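You operate a simulated robot arm through the tools that you are given. There is no shell and no other tool.

Carry out the task below with a simulated two-armed robot. There is one attempt and no reset: what you move stays moved.

## Task
Pick up the TEA bottle from the top of the short grey table with one hand, pass it to the other hand and put it on the top of the long grey table. Set down upright: bottle.

The check looks at the end state, three seconds after you hand in, the way a careful person would. Anything else that was tipped, shoved, dropped, spilled or broken makes it a failure.

## Robot
Two 7-joint arms with three-finger grippers on one trunk, on a base that drives. Base frame: it is fixed to the floor where the robot stands at the start and does not move with it; the origin is under the middle of the robot, x ahead of it, y to its left, z up. Units: m, degrees, N and s.
The left shoulder is at the start at [0.03, 0.124, 1.008], the right one opposite. With the tool pointing down near the work surface each hand reaches from about 0.1 to 0.78 m from the robot's upright axis, wherever it stands, measured 20 degrees to its own side. Places, roughly: bottle [-1.5, 1, 0.75]; top of the long grey table [-2.6, 3.6, 0.8]. Payload 2.2 kg a hand.
The TCP of each hand is the grasp point between the finger pads, 0.028 m short of the fingertips. In the tool frame z runs along the fingers and y along their closing line. The gripper opens to 0.102 m. The gripper's body begins 0.071 m behind the TCP.
Orientation is that of the tool frame in the base frame, as a unit quaternion [x, y, z, w]. With the fingers straight down and closing along the base's y, the tool's x points along the base's -x, its y along +y and its z along -z.

## Interface
- The arms move only by the tool apply_moves. It takes "left_series", "right_series" or both (then of equal length, played together; a hand with none holds still); each is a list of rows, each an object of numbers (a shift or turn left out is 0, a gripper value left out holds the last): "x", "y", "z": the shift along the base's x, y, z in units of 20 mm (1.0 is 20 mm); "wx", "wy", "wz": the turn, a rotation vector about the base's x, y, z in units of 5 degrees (1.0 is 5 degrees); "hand": the gripper command, from -1 (fully open) to 1 (shut), values between in proportion. In form: [{"x": .., "y": .., "z": .., "wx": .., "wy": .., "wz": .., "hand": ..}, ...]. A call has 1 to 20 rows; each row shifts and turns the commanded pose from where the row before left it. A call with a number of a shift or a turn outside -1 to 1 is refused whole. A row lasts 0.2 s, in which the tool goes at most 0.05 m and 8.6 degrees; a call with a longer step from one row to the next is refused whole, and so is a gripper value outside its range. A pose out of reach is approached as far as the arm can. The call stops where the force on the tool passes 40 N (or 10 N more than at its start, if that is more) or the arm is blocked; 0.2 s more then pass. The fingers move at their own pace and stop on an object; they squeeze with about 21 N. The grip force told is the motor's: it shows also when the fingers shut on nothing. Time passes only in rows, and 0.2 s behind the last, so rows that do not move let the fingers close. It gives the time, the measured TCP pose, the force on the tool (base axes), the opening and the grip force at its end, in the units of the frame above (readings bear some noise), with the torque about the TCP (base axes, N m) and any sound that the robot's microphone picked up, and new pictures: "views" is both (left out), scene, wrist or none (wrist: the cameras of the hands that moved).
- Cameras (640 x 400 px; columns grow to the right, rows downward): "scene" is now at [0.0492, -0.0021, 1.726]; the picture's right is [-0.03, -1.00, 0.00], its down [-0.73, 0.02, -0.68] and it looks along [0.68, -0.02, -0.73] (base axes); focal length 258 px, centre (320, 200). "left" rides on the left gripper at [0.072, 0.038, -0.086] in its tool frame; the picture's right is [-0.46, 0.89, 0.00], its down [-0.60, -0.32, -0.73] and it looks along [-0.65, -0.34, 0.68] (tool axes); focal length 256 px, centre (320, 200). "right" rides on the right gripper at [0.069, 0.044, -0.086] in its tool frame; the picture's right is [-0.53, 0.85, 0.00], its down [-0.58, -0.36, -0.73] and it looks along [-0.62, -0.39, 0.68] (tool axes); focal length 256 px, centre (320, 200). There is no depth. A picture from a camera that has moved, and an enlarged one, comes with that camera's place and axes in the base frame and with its lens.
- lift_body(by): slides the trunk up (or, below 0, down) by that many m; the arms and the scene camera ride with it, the base frame stays. It gives what a move gives, with no picture.
- base_move(legs): drives the robot by 1 to 6 legs, each [ahead, left, turn to the left] in m, m and degrees, along the robot's own axes; the way and the turn of a leg run together, so that a leg with both is an arc; at most 1.5 m and 180 degrees a leg. The arms and the cameras ride along, it lands a little off, and it stops where it bumps. It gives what a move gives, and a new picture of the scene camera.
- aim_head(pan, tilt): turns the head with the scene camera to pan (to the left, within 143 degrees either way) and tilt (down, from -29 to 69), counted from straight ahead of the robot. It gives what a move gives, and a new picture of the scene camera.
- inspect(camera, box): a new picture of the part [left, top, right, bottom] of that camera's present view, enlarged. It takes no simulated time.
- sign_off(): hands the job in; it is judged then, once.

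Nothing tells you exact positions but the pictures and the camera data. Unless the task says otherwise, let go and move clear before handing in.

The tools are called after "Emit:" as a command line: name --argument value ..., lists and objects as JSON in quotes. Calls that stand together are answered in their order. apply_moves: Moves the arms, as the interface text tells. Its arguments: {"type":"object","properties":{"left_series":{"type":"array"},"right_series":{"type":"array"},"views":{"type":"string","enum":["both","scene","wrist","none"]}},"required":[]} The other tools are called the same way: lift_body (by) slides the trunk up or down; base_move (legs) drives the base; aim_head (pan, tilt) turns the head that bears the scene camera; inspect (camera, box) takes an enlarged picture of a part of a camera's view; sign_off () hands the job in.

At the start:

```text
t: 0.0
left_tool_pos: [0.461, 0.1758, 0.9958]
left_tcp_rot: [0.0, 1.0, 0.0, 0.0]
left_force: [0.0, -0.2, -0.8]
left_torque: [0.01, -0.03, -0.02]
left_grip_width: 0.102
left_finger_force: 0.0
right_tool_pos: [0.3844, -0.1623, 0.9907]
right_tcp_rot: [0.0, 1.0, 0.0, 0.0]
right_force: [0.3, -0.1, 0.9]
right_torque: [0.01, 0.02, 0.0]
right_grip_width: 0.1021
right_finger_force: 0.1
trunk travel left (down, up): [-0.25, 0.29]
robot x, y, heading: [0.0015, 0.0014, -0.2]
head pan, tilt: [-1.9, 47.3]
```

scene: 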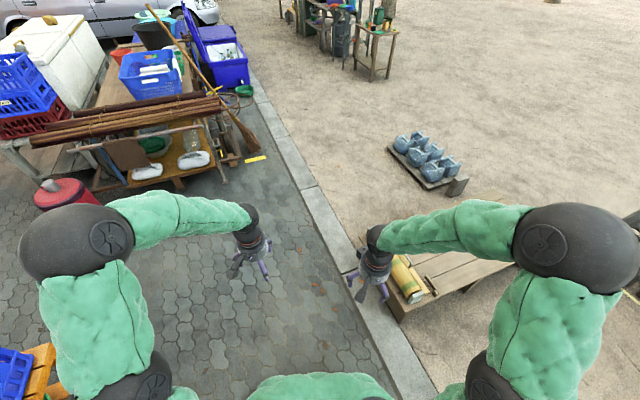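
right: 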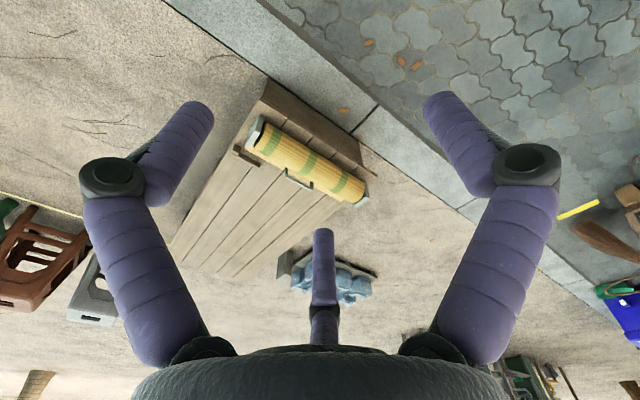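
left: 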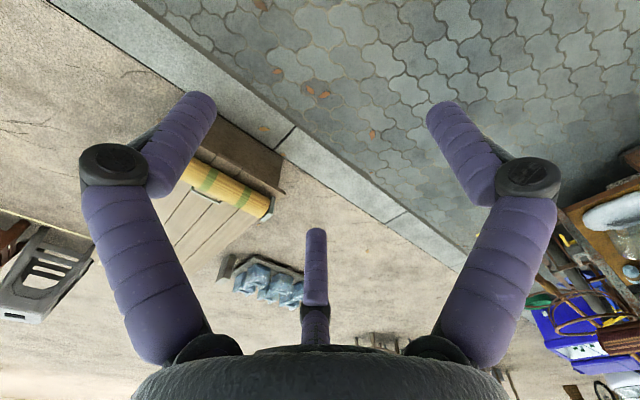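

The robot stands on a street; a low bench is at front right and a stall at front left. The bottle should be behind on the left at about [-1.5, 1, 0.75], so I turn the head that way to look first.

Emit:
aim_head --pan 140 --tilt 25

Emit:
aim_head --pan 90 --tilt 30

Emit:
aim_head --pan -140 --tilt 30

```text
t: 2.2
left_tool_pos: [0.4604, 0.1775, 0.9936]
left_tcp_rot: [0.001, 1.0, 0.0, 0.0]
left_force: [0.0, -0.7, -0.2]
left_torque: [0.0, 0.0, 0.02]
left_grip_width: 0.102
left_finger_force: 0.1
right_tool_pos: [0.3854, -0.1622, 0.9905]
right_tcp_rot: [0.0, 1.0, 0.0, 0.0]
right_force: [0.2, 0.3, -0.1]
right_torque: [0.0, -0.01, -0.01]
right_grip_width: 0.1021
right_finger_force: 0.1
trunk travel left (down, up): [-0.25, 0.29]
robot x, y, heading: [0.0004, 0.0044, 0.2]
head pan, tilt: [140.0, 25.0]
camera scene: at [-0.1007, 0.0598, 1.7598], right [0.64, 0.77, 0.0], down [0.32, -0.27, -0.91], along [-0.69, 0.58, -0.42], focal length 258 px, centre (320, 200)
```

scene: 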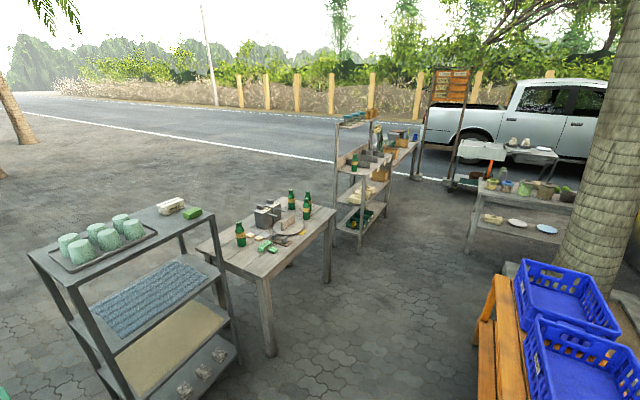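

```text
t: 3.4
left_tool_pos: [0.4618, 0.1769, 0.9946]
left_tcp_rot: [0.001, 1.0, 0.001, -0.001]
left_force: [0.1, -0.3, -0.6]
left_torque: [0.02, 0.02, -0.02]
left_grip_width: 0.1019
left_finger_force: 0.1
right_tool_pos: [0.3839, -0.1619, 0.9901]
right_tcp_rot: [0.0, 1.0, 0.0, 0.001]
right_force: [-0.2, -0.6, -0.8]
right_torque: [0.02, 0.02, 0.0]
right_grip_width: 0.102
right_finger_force: 0.0
trunk travel left (down, up): [-0.25, 0.29]
robot x, y, heading: [-0.0013, 0.0005, 0.1]
head pan, tilt: [90.0, 30.0]
camera scene: at [-0.0303, 0.091, 1.7519], right [1.0, 0.0, 0.0], down [0.0, -0.5, -0.87], along [0.0, 0.87, -0.5], focal length 258 px, centre (320, 200)
```

scene: 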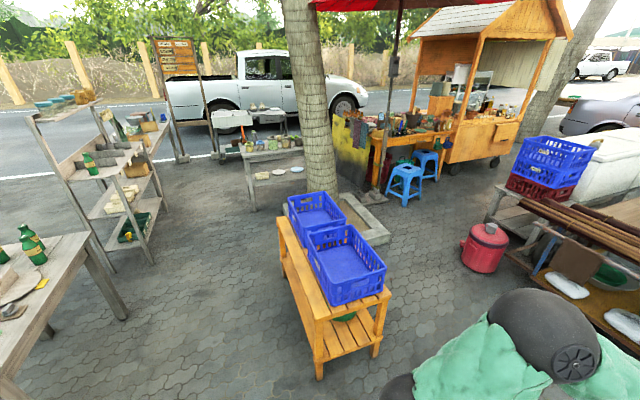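

```text
t: 6.7
left_tool_pos: [0.4604, 0.1765, 0.9945]
left_tcp_rot: [0.0, 1.0, 0.001, 0.0]
left_force: [0.9, 0.0, 0.1]
left_torque: [0.01, 0.0, -0.03]
left_grip_width: 0.102
left_finger_force: 0.1
right_tool_pos: [0.3853, -0.1635, 0.9888]
right_tcp_rot: [-0.001, 1.0, 0.0, 0.0]
right_force: [-0.2, 0.6, -0.2]
right_torque: [0.01, 0.01, -0.02]
right_grip_width: 0.1018
right_finger_force: 0.1
trunk travel left (down, up): [-0.25, 0.29]
robot x, y, heading: [-0.0003, -0.0001, -0.1]
head pan, tilt: [-140.0, 30.0]
camera scene: at [-0.0995, -0.0577, 1.7519], right [-0.64, 0.77, 0.0], down [0.38, 0.32, -0.87], along [-0.66, -0.56, -0.5], focal length 258 px, centre (320, 200)
```

scene: 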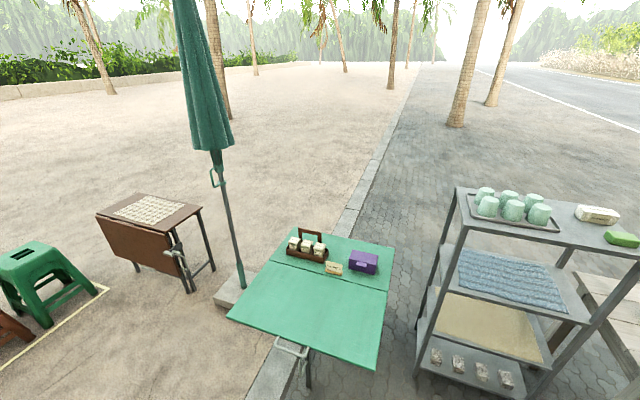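

Behind on the left there is a grey table with three green bottles and some clutter, then a shelf rack, and beyond it a longer grey table. I aim at the bottles and zoom in to read the labels.

Emit:
aim_head --pan 142 --tilt 28

Emit:
inspect --camera "scene" --box '[200, 160, 380, 280]'

Emit:
inspect --camera "scene" --box '[300, 80, 460, 180]'

```text
t: 10.6
left_tool_pos: [0.4604, 0.177, 0.9934]
left_tcp_rot: [0.0, 1.0, 0.0, 0.0]
left_force: [-0.1, -0.1, -0.4]
left_torque: [-0.01, 0.01, -0.01]
left_grip_width: 0.102
left_finger_force: 0.0
right_tool_pos: [0.3849, -0.1614, 0.9904]
right_tcp_rot: [0.0, 1.0, 0.0, 0.0]
right_force: [-1.2, -0.4, -0.2]
right_torque: [-0.02, -0.03, -0.02]
right_grip_width: 0.1021
right_finger_force: 0.1
trunk travel left (down, up): [-0.25, 0.29]
robot x, y, heading: [0.0006, -0.0009, -0.2]
head pan, tilt: [142.0, 28.0]
camera scene: at [-0.1021, 0.0567, 1.755], right [0.62, 0.79, 0.0], down [0.37, -0.29, -0.88], along [-0.7, 0.54, -0.47], focal length 258 px, centre (320, 200)
```

scene: 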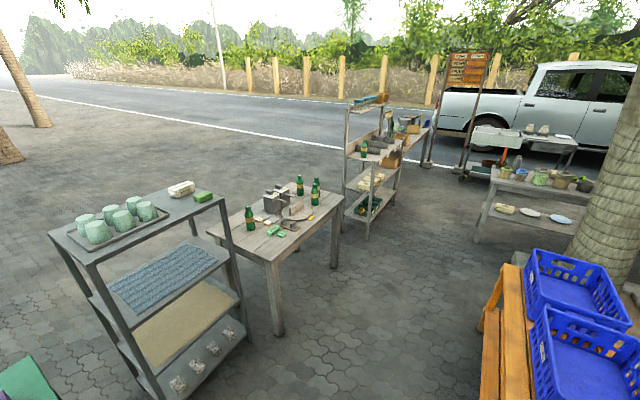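

```text
3.33 times, centred on (290, 220) of scene
camera zoom: at [-0.1021, 0.0567, 1.755], right [0.62, 0.79, 0.0], down [0.37, -0.29, -0.88], along [-0.7, 0.54, -0.47], focal length 859 px, centre (420, 133)
```

zoom: 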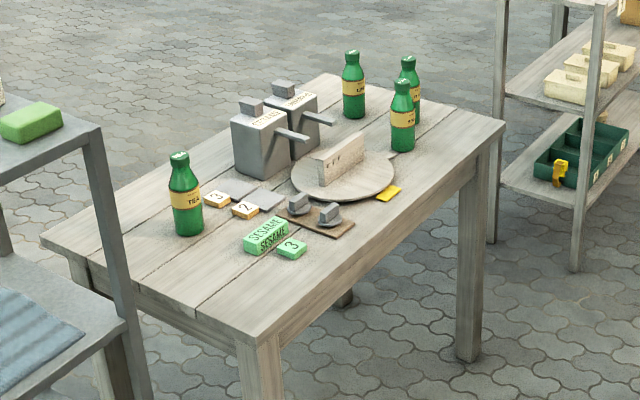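

```text
4.00 times, centred on (380, 130) of scene
camera zoom: at [-0.1021, 0.0567, 1.755], right [0.62, 0.79, 0.0], down [0.37, -0.29, -0.88], along [-0.7, 0.54, -0.47], focal length 1030 px, centre (80, 480)
```

zoom: 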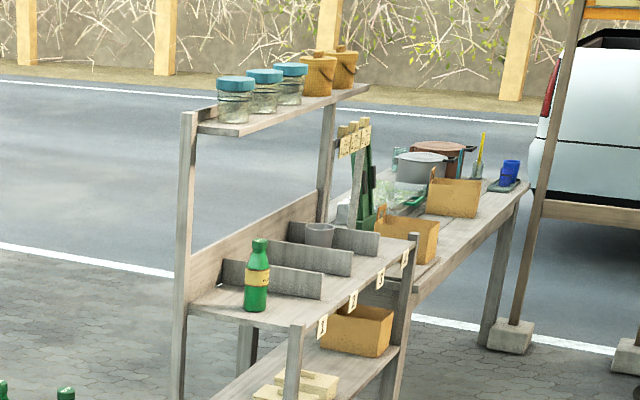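

The near-left bottle on the short table seems to say "TEA"; three others stand at the far end. I zoom in harder on each label.

Emit:
inspect --camera "scene" --box '[238, 200, 270, 220]'

Emit:
inspect --camera "scene" --box '[292, 172, 328, 195]'

Emit:
inspect --camera "scene" --box '[340, 110, 460, 185]'

```text
16.00 times, centred on (254, 210) of scene
camera zoom: at [-0.1021, 0.0567, 1.755], right [0.62, 0.79, 0.0], down [0.37, -0.29, -0.88], along [-0.7, 0.54, -0.47], focal length 4121 px, centre (1376, 40)
```

zoom: 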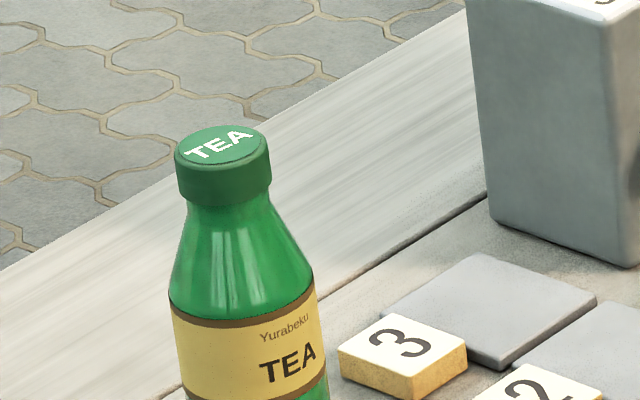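

```text
16.00 times, centred on (310, 184) of scene
camera zoom: at [-0.1021, 0.0567, 1.755], right [0.62, 0.79, 0.0], down [0.37, -0.29, -0.88], along [-0.7, 0.54, -0.47], focal length 4121 px, centre (480, 464)
```

zoom: 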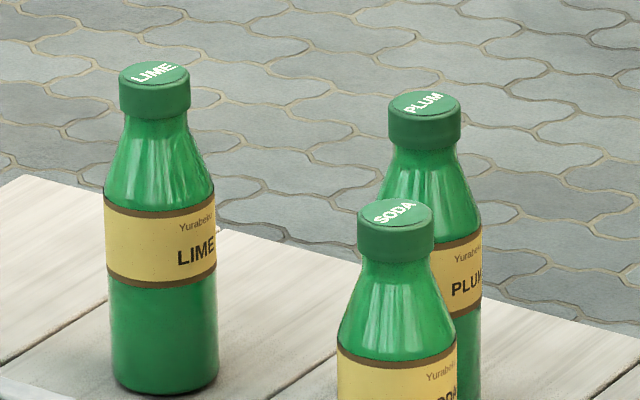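

```text
5.33 times, centred on (400, 148) of scene
camera zoom: at [-0.1021, 0.0567, 1.755], right [0.62, 0.79, 0.0], down [0.37, -0.29, -0.88], along [-0.7, 0.54, -0.47], focal length 1374 px, centre (-107, 480)
```

zoom: 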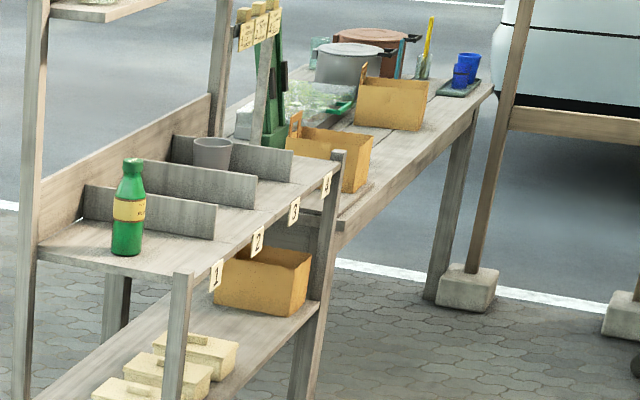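

The TEA bottle is the lone one at the near-left end of the short table, around [-1.6, 0.6, 0.71], and its cap reads TEA. The long grey table lies beyond a rack with its front edge from about [-1.9, 2.7] to [-2.4, 4.2]. I turn to face the short table squarely (about 199°) and look again.

Emit:
base_move --legs '[[0, 0, -161]]'

Emit:
aim_head --pan -30 --tilt 40

```text
t: 17.7
left_tool_pos: [-0.3881, -0.3058, 0.9946]
left_tcp_rot: [0.989, 0.149, 0.0, 0.0]
left_force: [0.3, 0.5, 0.6]
left_torque: [-0.01, -0.02, 0.0]
left_grip_width: 0.1021
left_finger_force: 0.1
right_tool_pos: [-0.4152, 0.0412, 0.9906]
right_tcp_rot: [0.989, 0.151, 0.0, 0.0]
right_force: [0.0, 0.2, 0.3]
right_torque: [-0.01, -0.04, 0.03]
right_grip_width: 0.102
right_finger_force: 0.1
trunk travel left (down, up): [-0.25, 0.29]
robot x, y, heading: [0.001, -0.0018, -162.6]
head pan, tilt: [142.0, 28.0]
camera scene: at [0.1131, -0.0229, 1.755], right [-0.35, -0.94, 0.0], down [-0.44, 0.17, -0.88], along [0.83, -0.31, -0.47], focal length 258 px, centre (320, 200)
```

scene: 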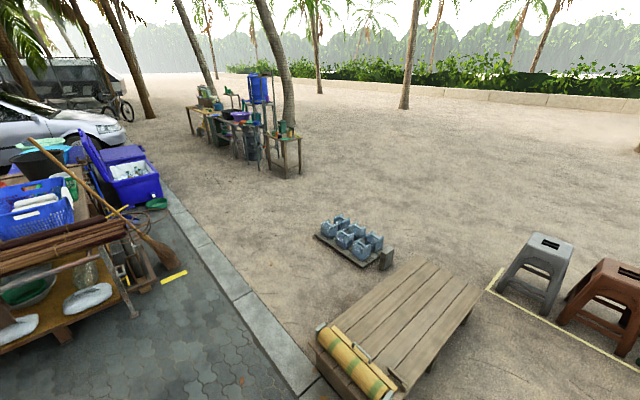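

```text
t: 20.3
left_tool_pos: [-0.3874, -0.3055, 0.9949]
left_tcp_rot: [0.989, 0.15, 0.0, 0.0]
left_force: [-0.2, -0.3, -0.3]
left_torque: [-0.02, 0.06, -0.03]
left_grip_width: 0.102
left_finger_force: 0.1
right_tool_pos: [-0.4153, 0.0407, 0.9895]
right_tcp_rot: [0.989, 0.151, 0.0, 0.0]
right_force: [0.2, 0.6, -0.4]
right_torque: [0.01, -0.03, -0.01]
right_grip_width: 0.1019
right_finger_force: 0.0
trunk travel left (down, up): [-0.25, 0.29]
robot x, y, heading: [0.0007, -0.0001, -163.0]
head pan, tilt: [-30.0, 40.0]
camera scene: at [-0.055, 0.028, 1.7365], right [0.22, 0.98, 0.0], down [0.63, -0.14, -0.77], along [-0.75, 0.17, -0.64], focal length 258 px, centre (320, 200)
```

scene: 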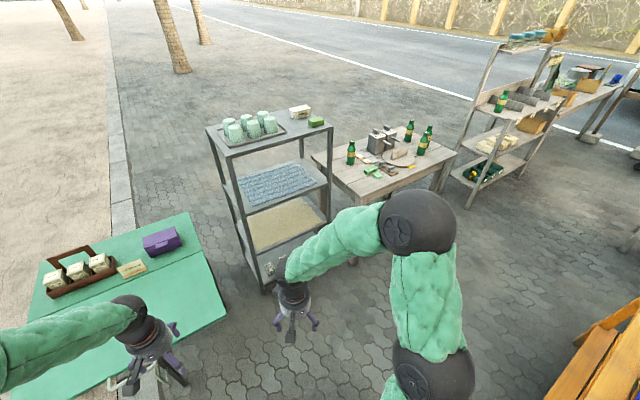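

The short table is clear ahead to the right, with the small rack at its left. I drive sideways to stand in front of the table, keeping a margin, then look at it.

Emit:
base_move --legs '[[0.0, -1.2, 2.0], [0.35, 0.0, 0]]'

Emit:
aim_head --pan 10 --tilt 50

```text
t: 24.2
left_tool_pos: [-0.6505, 0.354, 0.9937]
left_tcp_rot: [0.994, 0.109, -0.001, 0.001]
left_force: [-0.2, 0.0, 0.5]
left_torque: [-0.09, -0.01, -0.03]
left_grip_width: 0.1021
left_finger_force: 0.0
right_tool_pos: [-0.6488, 0.7022, 0.9901]
right_tcp_rot: [0.994, 0.11, 0.0, 0.002]
right_force: [-0.1, 0.7, -0.7]
right_torque: [-0.07, 0.01, 0.01]
right_grip_width: 0.1021
right_finger_force: 0.1
trunk travel left (down, up): [-0.25, 0.29]
robot x, y, heading: [-0.2376, 0.6209, -167.7]
head pan, tilt: [-30.0, 40.0]
stopped in leg 1: the robot was blocked; the commanded pose is now the measured one
camera scene: at [-0.2906, 0.6615, 1.7364], right [0.3, 0.95, 0.0], down [0.61, -0.2, -0.77], along [-0.73, 0.23, -0.64], focal length 258 px, centre (320, 200)
```

scene: 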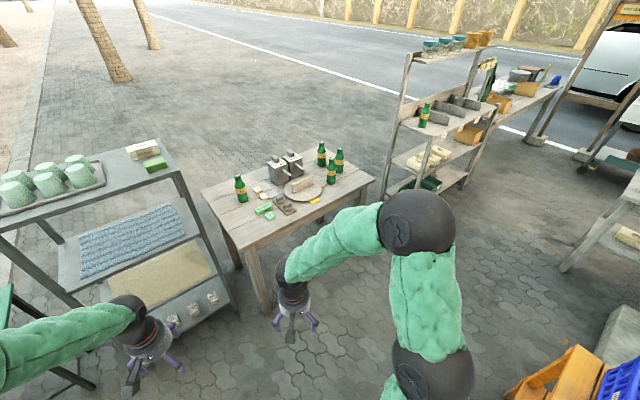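

```text
t: 25.2
left_tool_pos: [-0.6506, 0.3496, 0.9935]
left_tcp_rot: [0.994, 0.108, 0.0, 0.0]
left_force: [0.2, 0.4, 0.2]
left_torque: [0.0, 0.0, -0.04]
left_grip_width: 0.102
left_finger_force: 0.1
right_tool_pos: [-0.6477, 0.6986, 0.99]
right_tcp_rot: [0.994, 0.109, -0.001, 0.001]
right_force: [-0.1, -0.3, 0.5]
right_torque: [0.03, 0.02, 0.03]
right_grip_width: 0.1022
right_finger_force: 0.0
trunk travel left (down, up): [-0.25, 0.29]
robot x, y, heading: [-0.2413, 0.6212, -167.7]
head pan, tilt: [10.0, 50.0]
camera scene: at [-0.2805, 0.6006, 1.7223], right [-0.38, 0.93, 0.0], down [0.71, 0.29, -0.64], along [-0.59, -0.24, -0.77], focal length 258 px, centre (320, 200)
```

scene: 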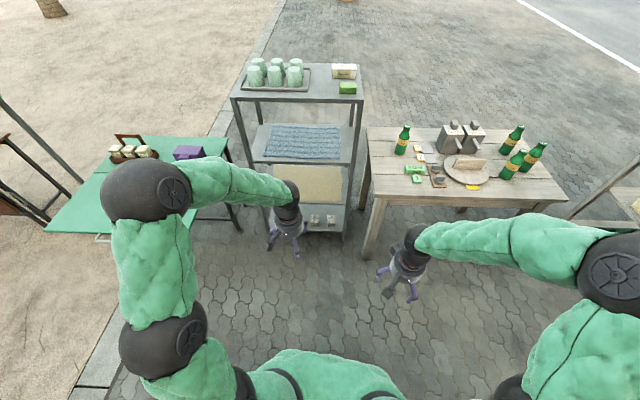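

The base bumped something on its right side, most likely the corner of the orange bench. I look at it to see that nothing moved.

Emit:
aim_head --pan -130 --tilt 55

```text
t: 27.5
left_tool_pos: [-0.6511, 0.3504, 0.9932]
left_tcp_rot: [0.994, 0.109, 0.0, 0.0]
left_force: [0.0, 0.1, -0.3]
left_torque: [-0.01, 0.02, -0.03]
left_grip_width: 0.1018
left_finger_force: 0.1
right_tool_pos: [-0.6485, 0.6981, 0.9902]
right_tcp_rot: [0.994, 0.108, 0.0, 0.002]
right_force: [-0.6, 0.0, 0.0]
right_torque: [0.02, -0.01, 0.01]
right_grip_width: 0.1021
right_finger_force: 0.1
trunk travel left (down, up): [-0.25, 0.29]
robot x, y, heading: [-0.2381, 0.6205, -167.7]
head pan, tilt: [-130.0, 55.0]
camera scene: at [-0.1758, 0.694, 1.7158], right [0.89, -0.46, 0.0], down [-0.38, -0.73, -0.57], along [0.27, 0.51, -0.82], focal length 258 px, centre (320, 200)
```

scene: 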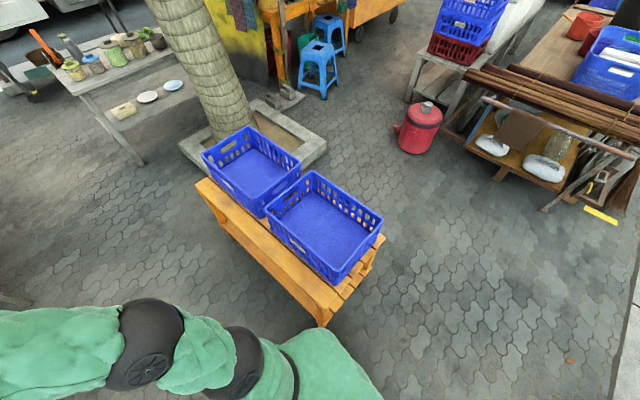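

Emit:
inspect --camera "scene" --box '[180, 160, 420, 360]'

Emit:
aim_head --pan -102.3 --tilt 50

```text
2.00 times, centred on (300, 260) of scene
camera zoom: at [-0.1758, 0.694, 1.7158], right [0.89, -0.46, 0.0], down [-0.38, -0.73, -0.57], along [0.27, 0.51, -0.82], focal length 515 px, centre (360, 80)
```

zoom: 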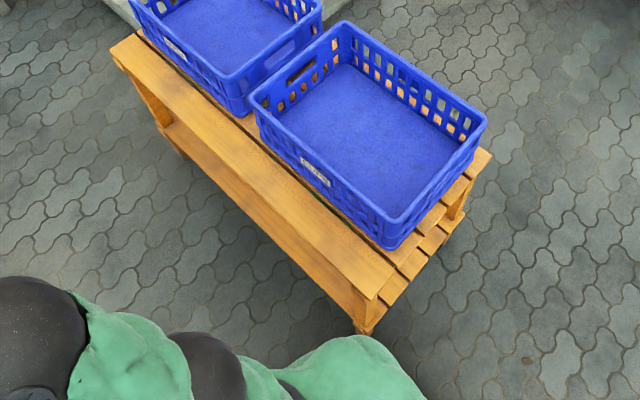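

```text
t: 28.4
left_tool_pos: [-0.6505, 0.351, 0.9938]
left_tcp_rot: [0.994, 0.109, 0.0, 0.0]
left_force: [-0.1, 0.4, 0.9]
left_torque: [-0.01, -0.01, -0.01]
left_grip_width: 0.1021
left_finger_force: 0.1
right_tool_pos: [-0.6479, 0.6989, 0.9896]
right_tcp_rot: [0.994, 0.11, 0.0, 0.0]
right_force: [-0.6, 1.2, -0.1]
right_torque: [0.01, 0.02, -0.02]
right_grip_width: 0.102
right_finger_force: 0.1
trunk travel left (down, up): [-0.25, 0.29]
robot x, y, heading: [-0.2398, 0.6253, -167.6]
head pan, tilt: [-102.3, 50.0]
camera scene: at [-0.2092, 0.7072, 1.7223], right [1.0, 0.0, 0.0], down [0.0, -0.77, -0.64], along [0.0, 0.64, -0.77], focal length 258 px, centre (320, 200)
```

scene: 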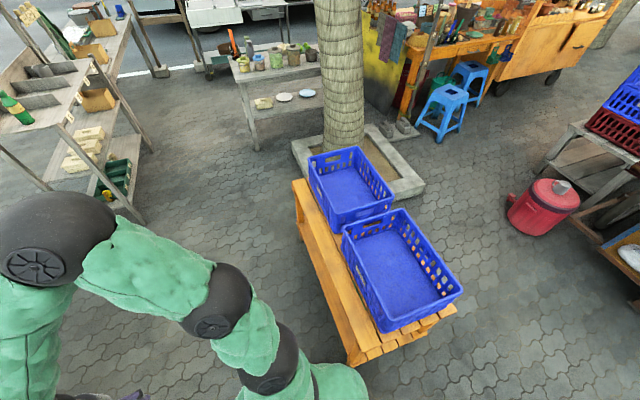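

Emit:
inspect --camera "scene" --box '[270, 140, 490, 380]'

```text
1.67 times, centred on (380, 260) of scene
camera zoom: at [-0.2092, 0.7072, 1.7223], right [1.0, 0.0, 0.0], down [0.0, -0.77, -0.64], along [0.0, 0.64, -0.77], focal length 429 px, centre (220, 100)
```

zoom: 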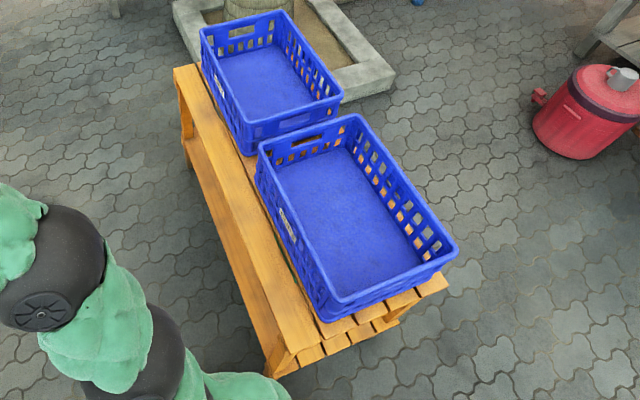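

The bench and crates are unmoved (corner still near [-0.05, 0.90]), and the base reaches about 0.33 m from its axis. I drive away from the bench ahead first, then sideways to stand before the short table.

Emit:
base_move --legs '[[0.3, 0, 0], [0, 0, 6.7], [0.09, -0.55, 0]]'

Emit:
aim_head --pan 15 --tilt 40

```text
t: 33.8
left_tool_pos: [-1.1761, 0.7303, 0.9938]
left_tcp_rot: [0.986, 0.167, 0.0, -0.001]
left_force: [-0.5, 0.4, 0.1]
left_torque: [-0.05, -0.01, 0.0]
left_grip_width: 0.102
left_finger_force: 0.0
right_tool_pos: [-1.2153, 1.0755, 0.9899]
right_tcp_rot: [0.986, 0.169, 0.0, 0.001]
right_force: [0.1, 0.7, -0.1]
right_torque: [-0.02, -0.01, -0.02]
right_grip_width: 0.1022
right_finger_force: 0.0
trunk travel left (down, up): [-0.25, 0.29]
robot x, y, heading: [-0.7976, 1.0533, -160.6]
head pan, tilt: [-102.3, 50.0]
camera scene: at [-0.7811, 1.138, 1.7223], right [0.99, 0.12, 0.0], down [0.09, -0.76, -0.64], along [-0.08, 0.64, -0.77], focal length 258 px, centre (320, 200)
```

scene: 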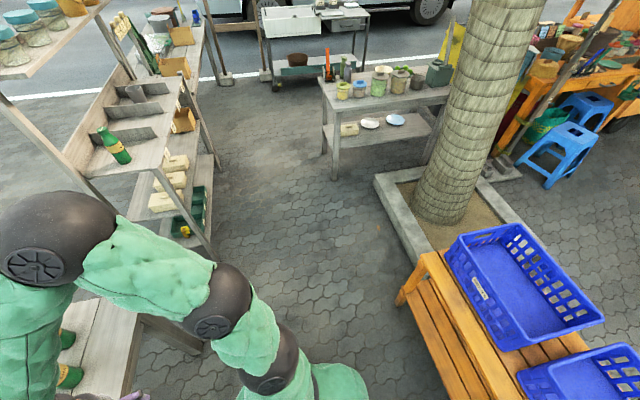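

```text
t: 35.8
left_tool_pos: [-1.1758, 0.7317, 0.9926]
left_tcp_rot: [0.986, 0.169, 0.0, 0.0]
left_force: [0.0, 0.3, 0.1]
left_torque: [-0.02, 0.0, -0.02]
left_grip_width: 0.1018
left_finger_force: 0.1
right_tool_pos: [-1.2151, 1.0761, 0.9902]
right_tcp_rot: [0.986, 0.169, -0.001, 0.002]
right_force: [-0.1, 0.1, -0.2]
right_torque: [-0.01, -0.02, -0.03]
right_grip_width: 0.1018
right_finger_force: 0.0
trunk travel left (down, up): [-0.25, 0.29]
robot x, y, heading: [-0.8006, 1.0483, -160.6]
head pan, tilt: [15.0, 40.0]
camera scene: at [-0.8415, 1.0129, 1.7365], right [-0.56, 0.83, 0.0], down [0.53, 0.36, -0.77], along [-0.63, -0.43, -0.64], focal length 258 px, centre (320, 200)
```

scene: 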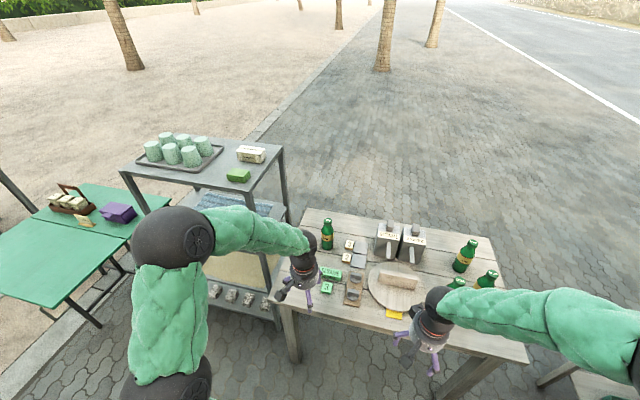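

I stand at about [-0.80, 1.05] facing the table. I zoom in on the bottle and its surroundings to triangulate its position.

Emit:
inspect --camera "scene" --box '[260, 190, 440, 310]'

Emit:
inspect --camera "left" --box '[0, 0, 640, 400]'

```text
3.33 times, centred on (350, 250) of scene
camera zoom: at [-0.8415, 1.0129, 1.7365], right [-0.56, 0.83, 0.0], down [0.53, 0.36, -0.77], along [-0.63, -0.43, -0.64], focal length 859 px, centre (220, 33)
```

zoom: 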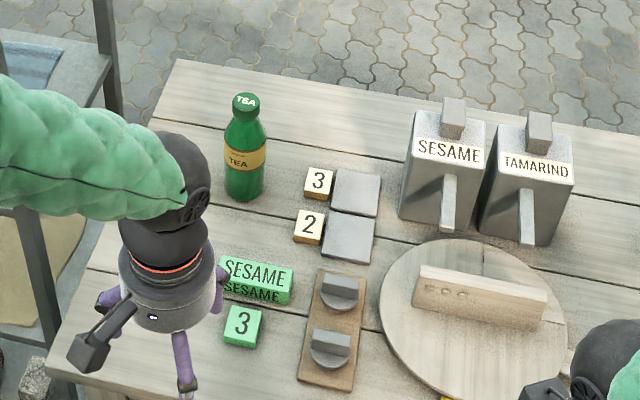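

```text
1.00 times, centred on (320, 200) of left (not enlarged: the box is as wide or as high as the picture)
camera zoom: at [-1.0947, 0.7178, 1.079], right [-0.14, -0.99, 0.0], down [-0.68, 0.1, 0.73], along [-0.72, 0.11, -0.68], focal length 256 px, centre (320, 200)
```

zoom: 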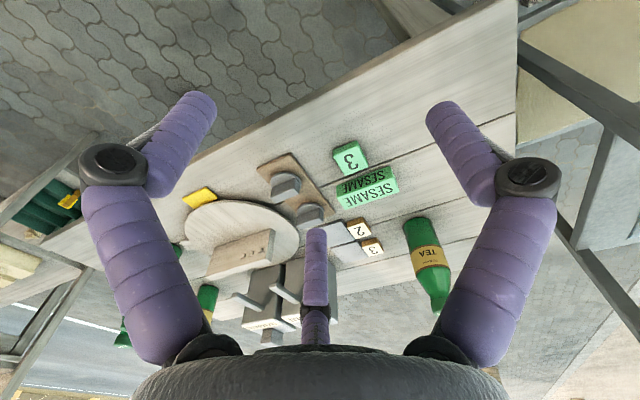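

The TEA bottle stands at about [-1.54, 0.58] on a top at z≈0.755, its cap at about z 0.93; the 1.13 m rack's corner is at [-1.33, 0.385], with room for the left arm. I drive 0.14 m ahead and raise the trunk a little for clearance over the bottle.

Emit:
base_move --legs '[[0.14, 0, 0]]'

Emit:
lift_body --by 0.08

Emit:
aim_head --pan 15 --tilt 50

```text
t: 37.1
left_tool_pos: [-1.3107, 0.6824, 0.9923]
left_tcp_rot: [0.986, 0.169, 0.001, 0.0]
left_force: [0.3, -0.7, 0.4]
left_torque: [0.01, -0.05, -0.02]
left_grip_width: 0.1022
left_finger_force: 0.0
right_tool_pos: [-1.3514, 1.0295, 0.9899]
right_tcp_rot: [0.986, 0.169, 0.001, 0.001]
right_force: [-0.4, -0.6, 0.0]
right_torque: [0.0, -0.06, -0.01]
right_grip_width: 0.1023
right_finger_force: 0.0
trunk travel left (down, up): [-0.25, 0.29]
robot x, y, heading: [-0.9324, 1.0026, -160.8]
head pan, tilt: [15.0, 40.0]
camera scene: at [-0.9785, 0.9651, 1.7364], right [-0.56, 0.83, 0.0], down [0.53, 0.36, -0.77], along [-0.63, -0.43, -0.64], focal length 258 px, centre (320, 200)
```

scene: 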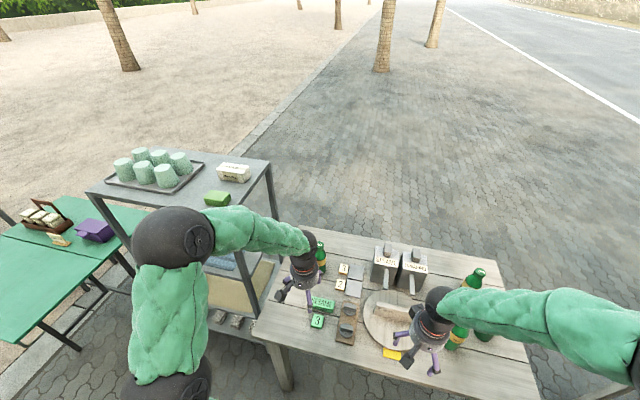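

```text
t: 38.3
left_tool_pos: [-1.3104, 0.6826, 1.0731]
left_tcp_rot: [0.986, 0.168, 0.001, 0.001]
left_force: [-0.4, -0.7, 1.2]
left_torque: [-0.04, 0.01, -0.03]
left_grip_width: 0.1018
left_finger_force: 0.1
right_tool_pos: [-1.3501, 1.0302, 1.0696]
right_tcp_rot: [0.986, 0.168, 0.0, 0.0]
right_force: [0.2, -0.1, -0.2]
right_torque: [0.02, -0.02, 0.01]
right_grip_width: 0.1019
right_finger_force: 0.2
trunk travel left (down, up): [-0.33, 0.21]
robot x, y, heading: [-0.9375, 1.0021, -160.8]
head pan, tilt: [15.0, 40.0]
```

```text
t: 39.0
left_tool_pos: [-1.3103, 0.6831, 1.0739]
left_tcp_rot: [0.986, 0.168, 0.002, 0.0]
left_force: [0.5, 0.3, -0.3]
left_torque: [0.0, 0.02, 0.01]
left_grip_width: 0.1019
left_finger_force: 0.1
right_tool_pos: [-1.3501, 1.0283, 1.0696]
right_tcp_rot: [0.986, 0.168, 0.0, 0.0]
right_force: [0.2, -0.2, 0.9]
right_torque: [0.0, -0.03, 0.01]
right_grip_width: 0.1021
right_finger_force: 0.0
trunk travel left (down, up): [-0.33, 0.21]
robot x, y, heading: [-0.9325, 1.002, -160.8]
head pan, tilt: [15.0, 50.0]
camera scene: at [-0.9697, 0.9703, 1.8023], right [-0.56, 0.83, 0.0], down [0.63, 0.43, -0.64], along [-0.53, -0.36, -0.77], focal length 258 px, centre (320, 200)
```

scene: 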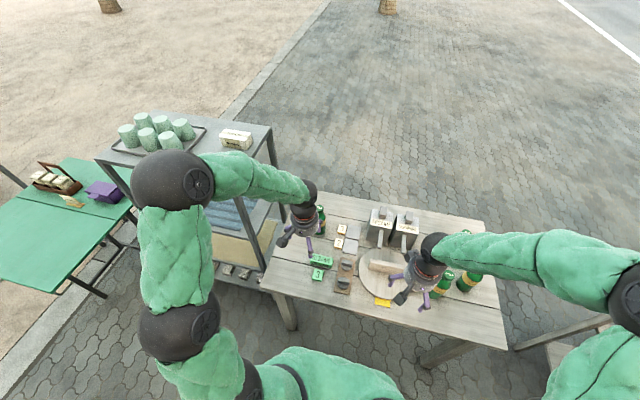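

The left hand is about 0.25 m short of the bottle and well above it. I briefly shut and reopen the left gripper in free air to learn how its fingers look and move in the wrist picture.

Emit:
apply_moves --left_series '[{"hand": 0.3}, {"hand": 0.3}, {"hand": 0.3}]' --views "both"

```text
t: 39.8
left_tool_pos: [-1.3112, 0.6843, 1.0743]
left_tcp_rot: [0.986, 0.169, 0.0, 0.0]
left_force: [0.7, 1.1, -0.1]
left_torque: [-0.02, 0.0, 0.01]
left_grip_width: 0.0357
left_finger_force: 0.0
right_tool_pos: [-1.3501, 1.0281, 1.0698]
right_tcp_rot: [0.986, 0.169, 0.0, 0.0]
right_force: [0.1, 0.1, -0.6]
right_torque: [0.02, -0.01, 0.0]
right_grip_width: 0.1019
right_finger_force: 0.1
trunk travel left (down, up): [-0.33, 0.21]
robot x, y, heading: [-0.9349, 1.0037, -161.0]
head pan, tilt: [15.0, 50.0]
camera scene: at [-0.9697, 0.9703, 1.8023], right [-0.56, 0.83, 0.0], down [0.63, 0.43, -0.64], along [-0.53, -0.36, -0.77], focal length 258 px, centre (320, 200)
camera left: at [-1.2298, 0.6711, 1.1589], right [-0.15, -0.99, 0.0], down [-0.68, 0.1, 0.73], along [-0.72, 0.11, -0.68], focal length 256 px, centre (320, 200)
```

scene: 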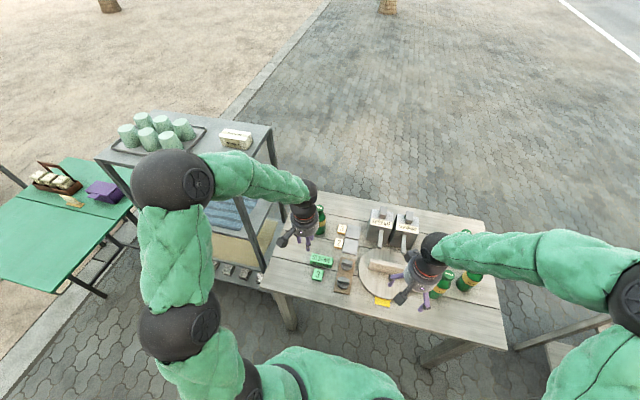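
left: 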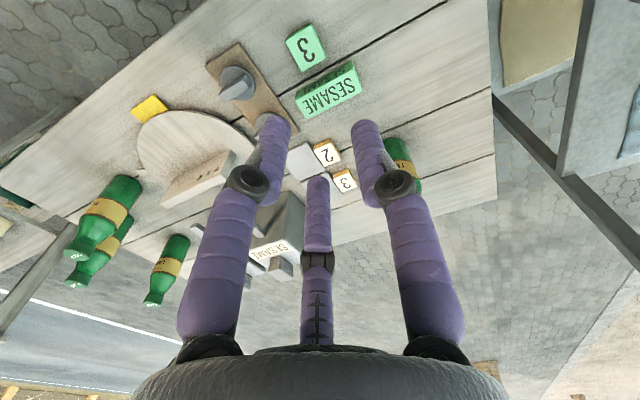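

The fingers close symmetrically about the TCP as expected. I reopen and move the left hand most of the way towards the spot over the bottle, still high, and check.

Emit:
apply_moves --left_series '[{"hand": -1, "x": -0.9, "y": -0.2}, {"x": -0.9, "y": -0.2}, {"x": -0.9, "y": -0.2}, {"x": -0.9, "y": -0.2}, {"x": -0.9, "y": -0.2}, {"x": -0.9, "y": -0.2}, {"x": -0.9, "y": -0.2}]' --views "both"

```text
t: 41.4
left_tool_pos: [-1.438, 0.6556, 1.0732]
left_tcp_rot: [0.986, 0.168, 0.0, 0.0]
left_force: [0.3, -0.3, -0.4]
left_torque: [-0.01, 0.01, 0.0]
left_grip_width: 0.1021
left_finger_force: 0.0
right_tool_pos: [-1.3505, 1.0289, 1.0696]
right_tcp_rot: [0.986, 0.169, 0.001, 0.001]
right_force: [0.3, 0.1, -0.4]
right_torque: [0.03, 0.01, 0.03]
right_grip_width: 0.1021
right_finger_force: 0.1
trunk travel left (down, up): [-0.33, 0.21]
robot x, y, heading: [-0.9312, 1.0049, -160.7]
head pan, tilt: [15.0, 50.0]
camera scene: at [-0.9707, 0.9702, 1.8023], right [-0.56, 0.83, 0.0], down [0.63, 0.43, -0.64], along [-0.53, -0.36, -0.77], focal length 258 px, centre (320, 200)
camera left: at [-1.3573, 0.6432, 1.1587], right [-0.15, -0.99, 0.0], down [-0.68, 0.1, 0.73], along [-0.72, 0.11, -0.68], focal length 256 px, centre (320, 200)
```

scene: 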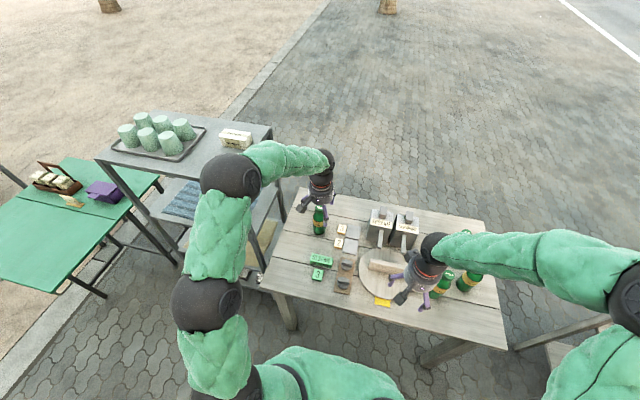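
left: 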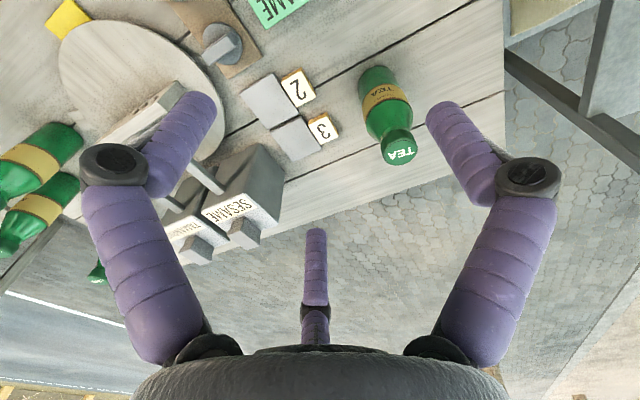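

The cap comes out at about [-1.535, 0.581, 0.93], consistent with earlier estimates. I zoom on it in the wrist view to refine before lining up.

Emit:
inspect --camera "left" --box '[330, 50, 458, 180]'

Emit:
inspect --camera "scene" --box '[270, 140, 400, 300]'

```text
3.08 times, centred on (394, 115) of left
camera zoom: at [-1.3573, 0.6432, 1.1587], right [-0.15, -0.99, 0.0], down [-0.68, 0.1, 0.73], along [-0.72, 0.11, -0.68], focal length 788 px, centre (92, 462)
```

zoom: 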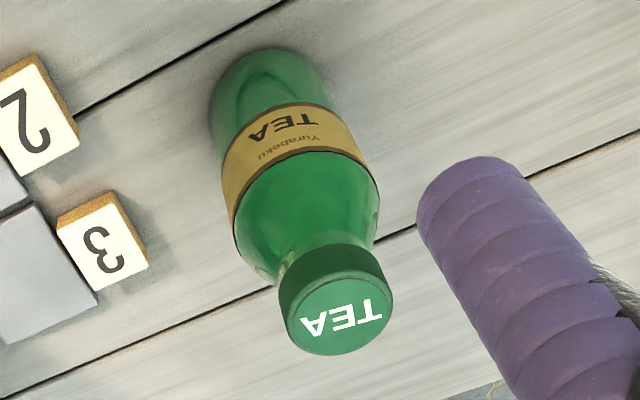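

```text
2.50 times, centred on (335, 220) of scene
camera zoom: at [-0.9707, 0.9702, 1.8023], right [-0.56, 0.83, 0.0], down [0.63, 0.43, -0.64], along [-0.53, -0.36, -0.77], focal length 644 px, centre (282, 150)
```

zoom: 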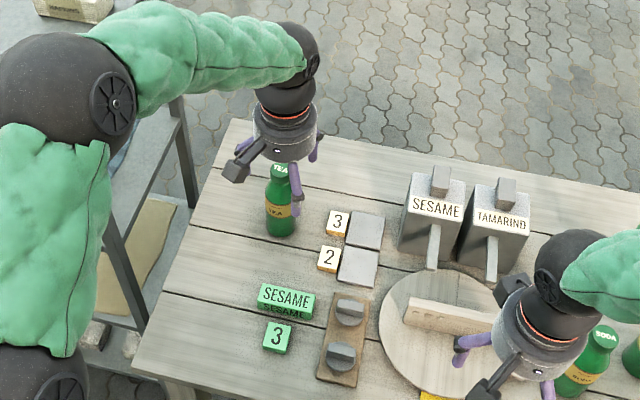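

Refined: bottle axis at about [-1.539, 0.578]. I move the left hand straight above it, still high, and check alignment from both cameras.

Emit:
apply_moves --left_series '[{"x": -0.842, "y": -0.647}, {"x": -0.842, "y": -0.647}, {"x": -0.842, "y": -0.647}, {"x": -0.842, "y": -0.647}, {"x": -0.842, "y": -0.647}, {"x": -0.842, "y": -0.647}, {}]' --views "both"

Emit:
inspect --camera "scene" --box '[270, 140, 400, 300]'

Emit:
inspect --camera "left" --box '[240, 40, 400, 240]'

```text
t: 43.0
left_tool_pos: [-1.5377, 0.5755, 1.0749]
left_tcp_rot: [0.986, 0.168, 0.0, 0.0]
left_force: [0.1, -0.4, -0.1]
left_torque: [0.02, 0.03, -0.02]
left_grip_width: 0.1022
left_finger_force: 0.0
right_tool_pos: [-1.3493, 1.0294, 1.0708]
right_tcp_rot: [0.986, 0.169, 0.0, 0.0]
right_force: [0.4, 0.0, -0.6]
right_torque: [-0.01, 0.0, 0.02]
right_grip_width: 0.1021
right_finger_force: 0.0
trunk travel left (down, up): [-0.33, 0.21]
robot x, y, heading: [-0.9307, 1.0045, -160.9]
head pan, tilt: [15.0, 50.0]
camera scene: at [-0.9689, 0.9707, 1.8024], right [-0.56, 0.83, 0.0], down [0.63, 0.43, -0.64], along [-0.53, -0.36, -0.77], focal length 258 px, centre (320, 200)
camera left: at [-1.4566, 0.5649, 1.1602], right [-0.15, -0.99, 0.0], down [-0.68, 0.1, 0.73], along [-0.72, 0.11, -0.68], focal length 256 px, centre (320, 200)
```

scene: 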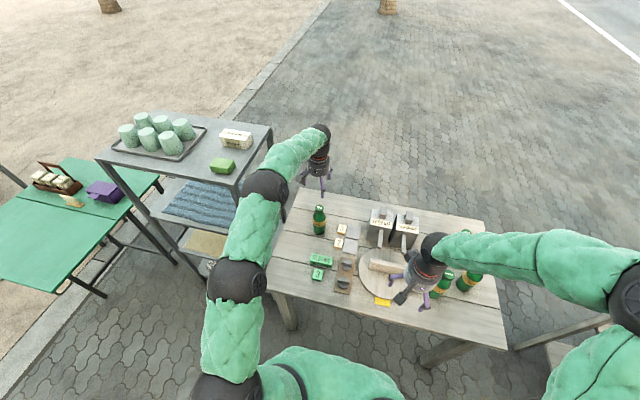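
left: 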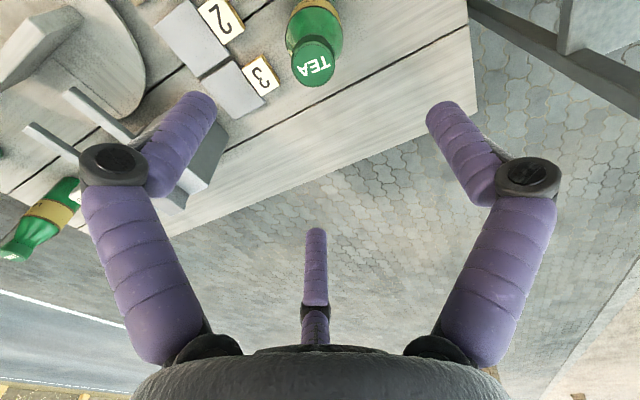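

```text
2.50 times, centred on (335, 220) of scene
camera zoom: at [-0.9689, 0.9707, 1.8024], right [-0.56, 0.83, 0.0], down [0.63, 0.43, -0.64], along [-0.53, -0.36, -0.77], focal length 644 px, centre (282, 150)
```

zoom: 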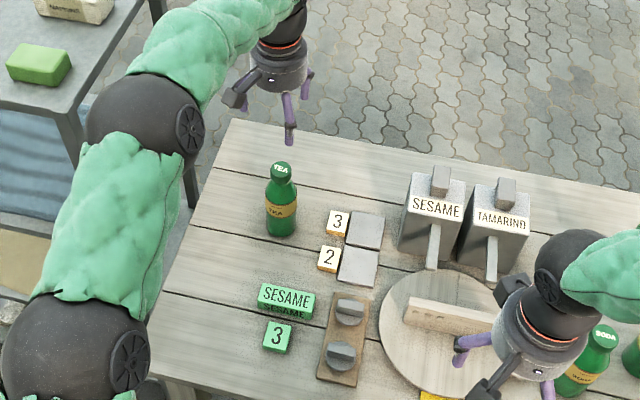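

```text
2.00 times, centred on (320, 140) of left
camera zoom: at [-1.4566, 0.5649, 1.1602], right [-0.15, -0.99, 0.0], down [-0.68, 0.1, 0.73], along [-0.72, 0.11, -0.68], focal length 512 px, centre (320, 320)
```

zoom: 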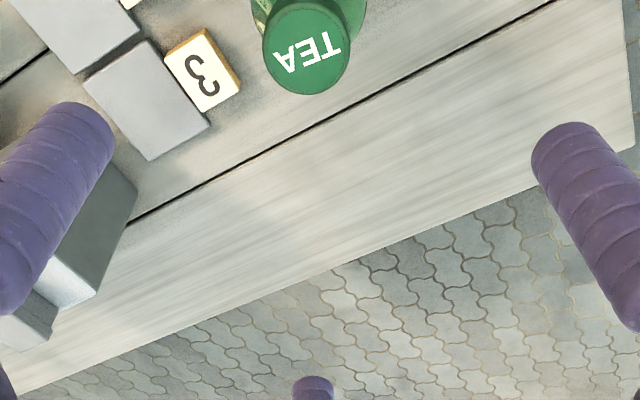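

The hand is within 5 mm of the bottle axis; the cap top is at z≈0.935. I nudge the hand over and descend until the fingertips flank the cap.

Emit:
apply_moves --left_series '[{"x": 0.17, "y": 0.27, "z": -0.6}, {"z": -1}, {"z": -1}, {"z": -1}, {"z": -1}, {"z": -1}, {"z": -0.8}, {}]' --views "both"

Emit:
inspect --camera "scene" --box '[290, 140, 370, 250]'

Emit:
inspect --camera "left" --box '[200, 40, 440, 240]'

```text
t: 44.8
left_tool_pos: [-1.5339, 0.5829, 0.9465]
left_tcp_rot: [0.986, 0.168, 0.0, 0.0]
left_force: [0.2, -0.4, -0.3]
left_torque: [0.01, 0.0, 0.01]
left_grip_width: 0.1021
left_finger_force: 0.0
right_tool_pos: [-1.351, 1.0296, 1.0698]
right_tcp_rot: [0.986, 0.169, 0.0, 0.001]
right_force: [0.2, -1.2, -0.1]
right_torque: [0.02, 0.0, 0.01]
right_grip_width: 0.1017
right_finger_force: 0.1
trunk travel left (down, up): [-0.33, 0.21]
robot x, y, heading: [-0.9342, 1.0008, -161.0]
head pan, tilt: [15.0, 50.0]
camera scene: at [-0.9696, 0.9705, 1.8023], right [-0.56, 0.83, 0.0], down [0.63, 0.43, -0.64], along [-0.53, -0.36, -0.77], focal length 258 px, centre (320, 200)
camera left: at [-1.4531, 0.5709, 1.031], right [-0.15, -0.99, 0.0], down [-0.68, 0.1, 0.73], along [-0.72, 0.11, -0.68], focal length 256 px, centre (320, 200)
```

scene: 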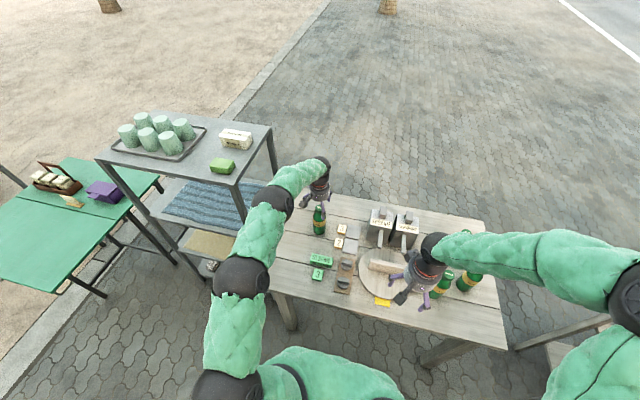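
left: 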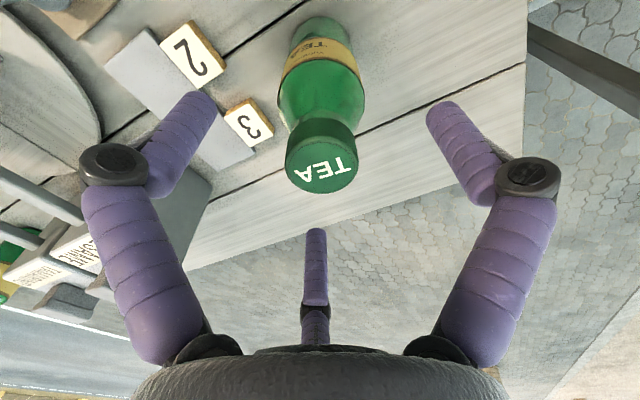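

```text
3.64 times, centred on (330, 195) of scene
camera zoom: at [-0.9696, 0.9705, 1.8023], right [-0.56, 0.83, 0.0], down [0.63, 0.43, -0.64], along [-0.53, -0.36, -0.77], focal length 937 px, centre (284, 218)
```

zoom: 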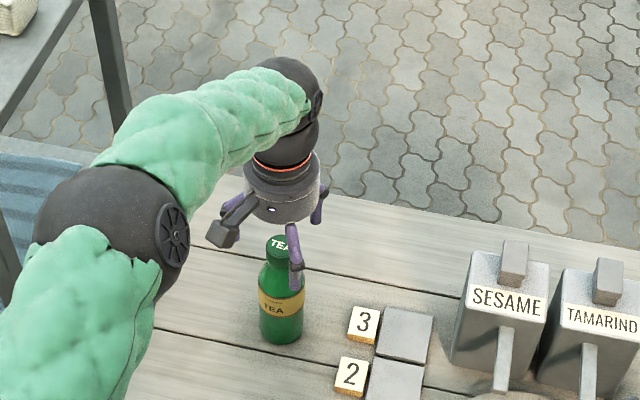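

```text
2.00 times, centred on (320, 140) of left
camera zoom: at [-1.4531, 0.5709, 1.031], right [-0.15, -0.99, 0.0], down [-0.68, 0.1, 0.73], along [-0.72, 0.11, -0.68], focal length 512 px, centre (320, 320)
```

zoom: 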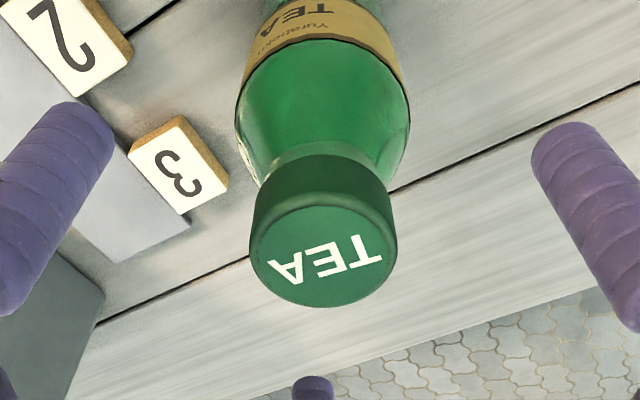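

The hand is centred on the cap (cap top z≈0.934). I lower 6 mm and close on the cap.

Emit:
apply_moves --left_series '[{"z": -0.32}, {"hand": 1}, {"hand": 1}, {"hand": 1}, {"hand": 1}, {"hand": 1}]' --views "both"

Emit:
inspect --camera "left" --box '[200, 40, 440, 240]'

```text
t: 46.2
left_tool_pos: [-1.5344, 0.5826, 0.9393]
left_tcp_rot: [0.986, 0.168, 0.0, 0.001]
left_force: [-2.4, -1.8, 1.5]
left_torque: [-0.23, 0.21, -0.06]
left_grip_width: 0.0356
left_finger_force: 20.7
right_tool_pos: [-1.3501, 1.0302, 1.0694]
right_tcp_rot: [0.986, 0.169, -0.001, 0.001]
right_force: [0.0, 1.0, -0.6]
right_torque: [-0.01, 0.02, -0.01]
right_grip_width: 0.1019
right_finger_force: 0.0
trunk travel left (down, up): [-0.33, 0.21]
robot x, y, heading: [-0.9337, 1.0058, -160.8]
head pan, tilt: [15.0, 50.0]
camera scene: at [-0.9698, 0.9704, 1.8023], right [-0.56, 0.83, 0.0], down [0.63, 0.43, -0.64], along [-0.53, -0.36, -0.77], focal length 258 px, centre (320, 200)
camera left: at [-1.4531, 0.5704, 1.0251], right [-0.15, -0.99, 0.0], down [-0.68, 0.1, 0.73], along [-0.72, 0.11, -0.68], focal length 256 px, centre (320, 200)
```

scene: 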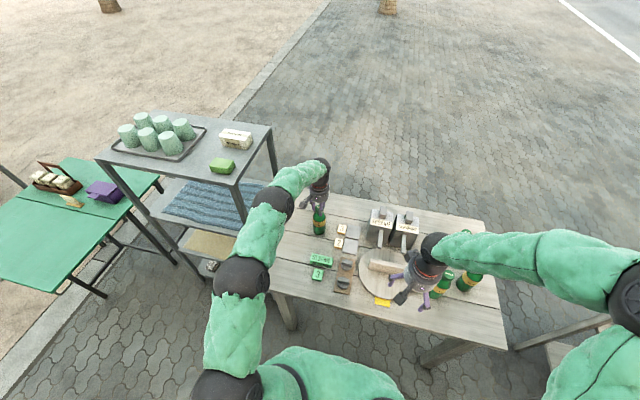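
left: 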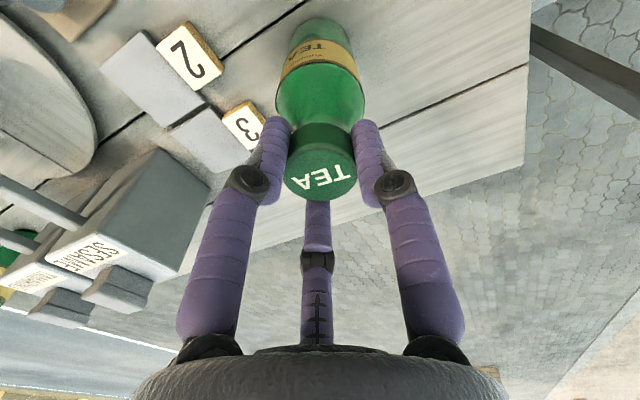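

```text
2.00 times, centred on (320, 140) of left
camera zoom: at [-1.4531, 0.5704, 1.0251], right [-0.15, -0.99, 0.0], down [-0.68, 0.1, 0.73], along [-0.72, 0.11, -0.68], focal length 512 px, centre (320, 320)
```

zoom: 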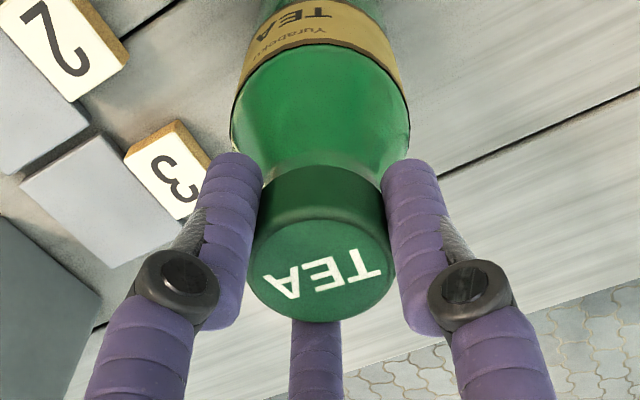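

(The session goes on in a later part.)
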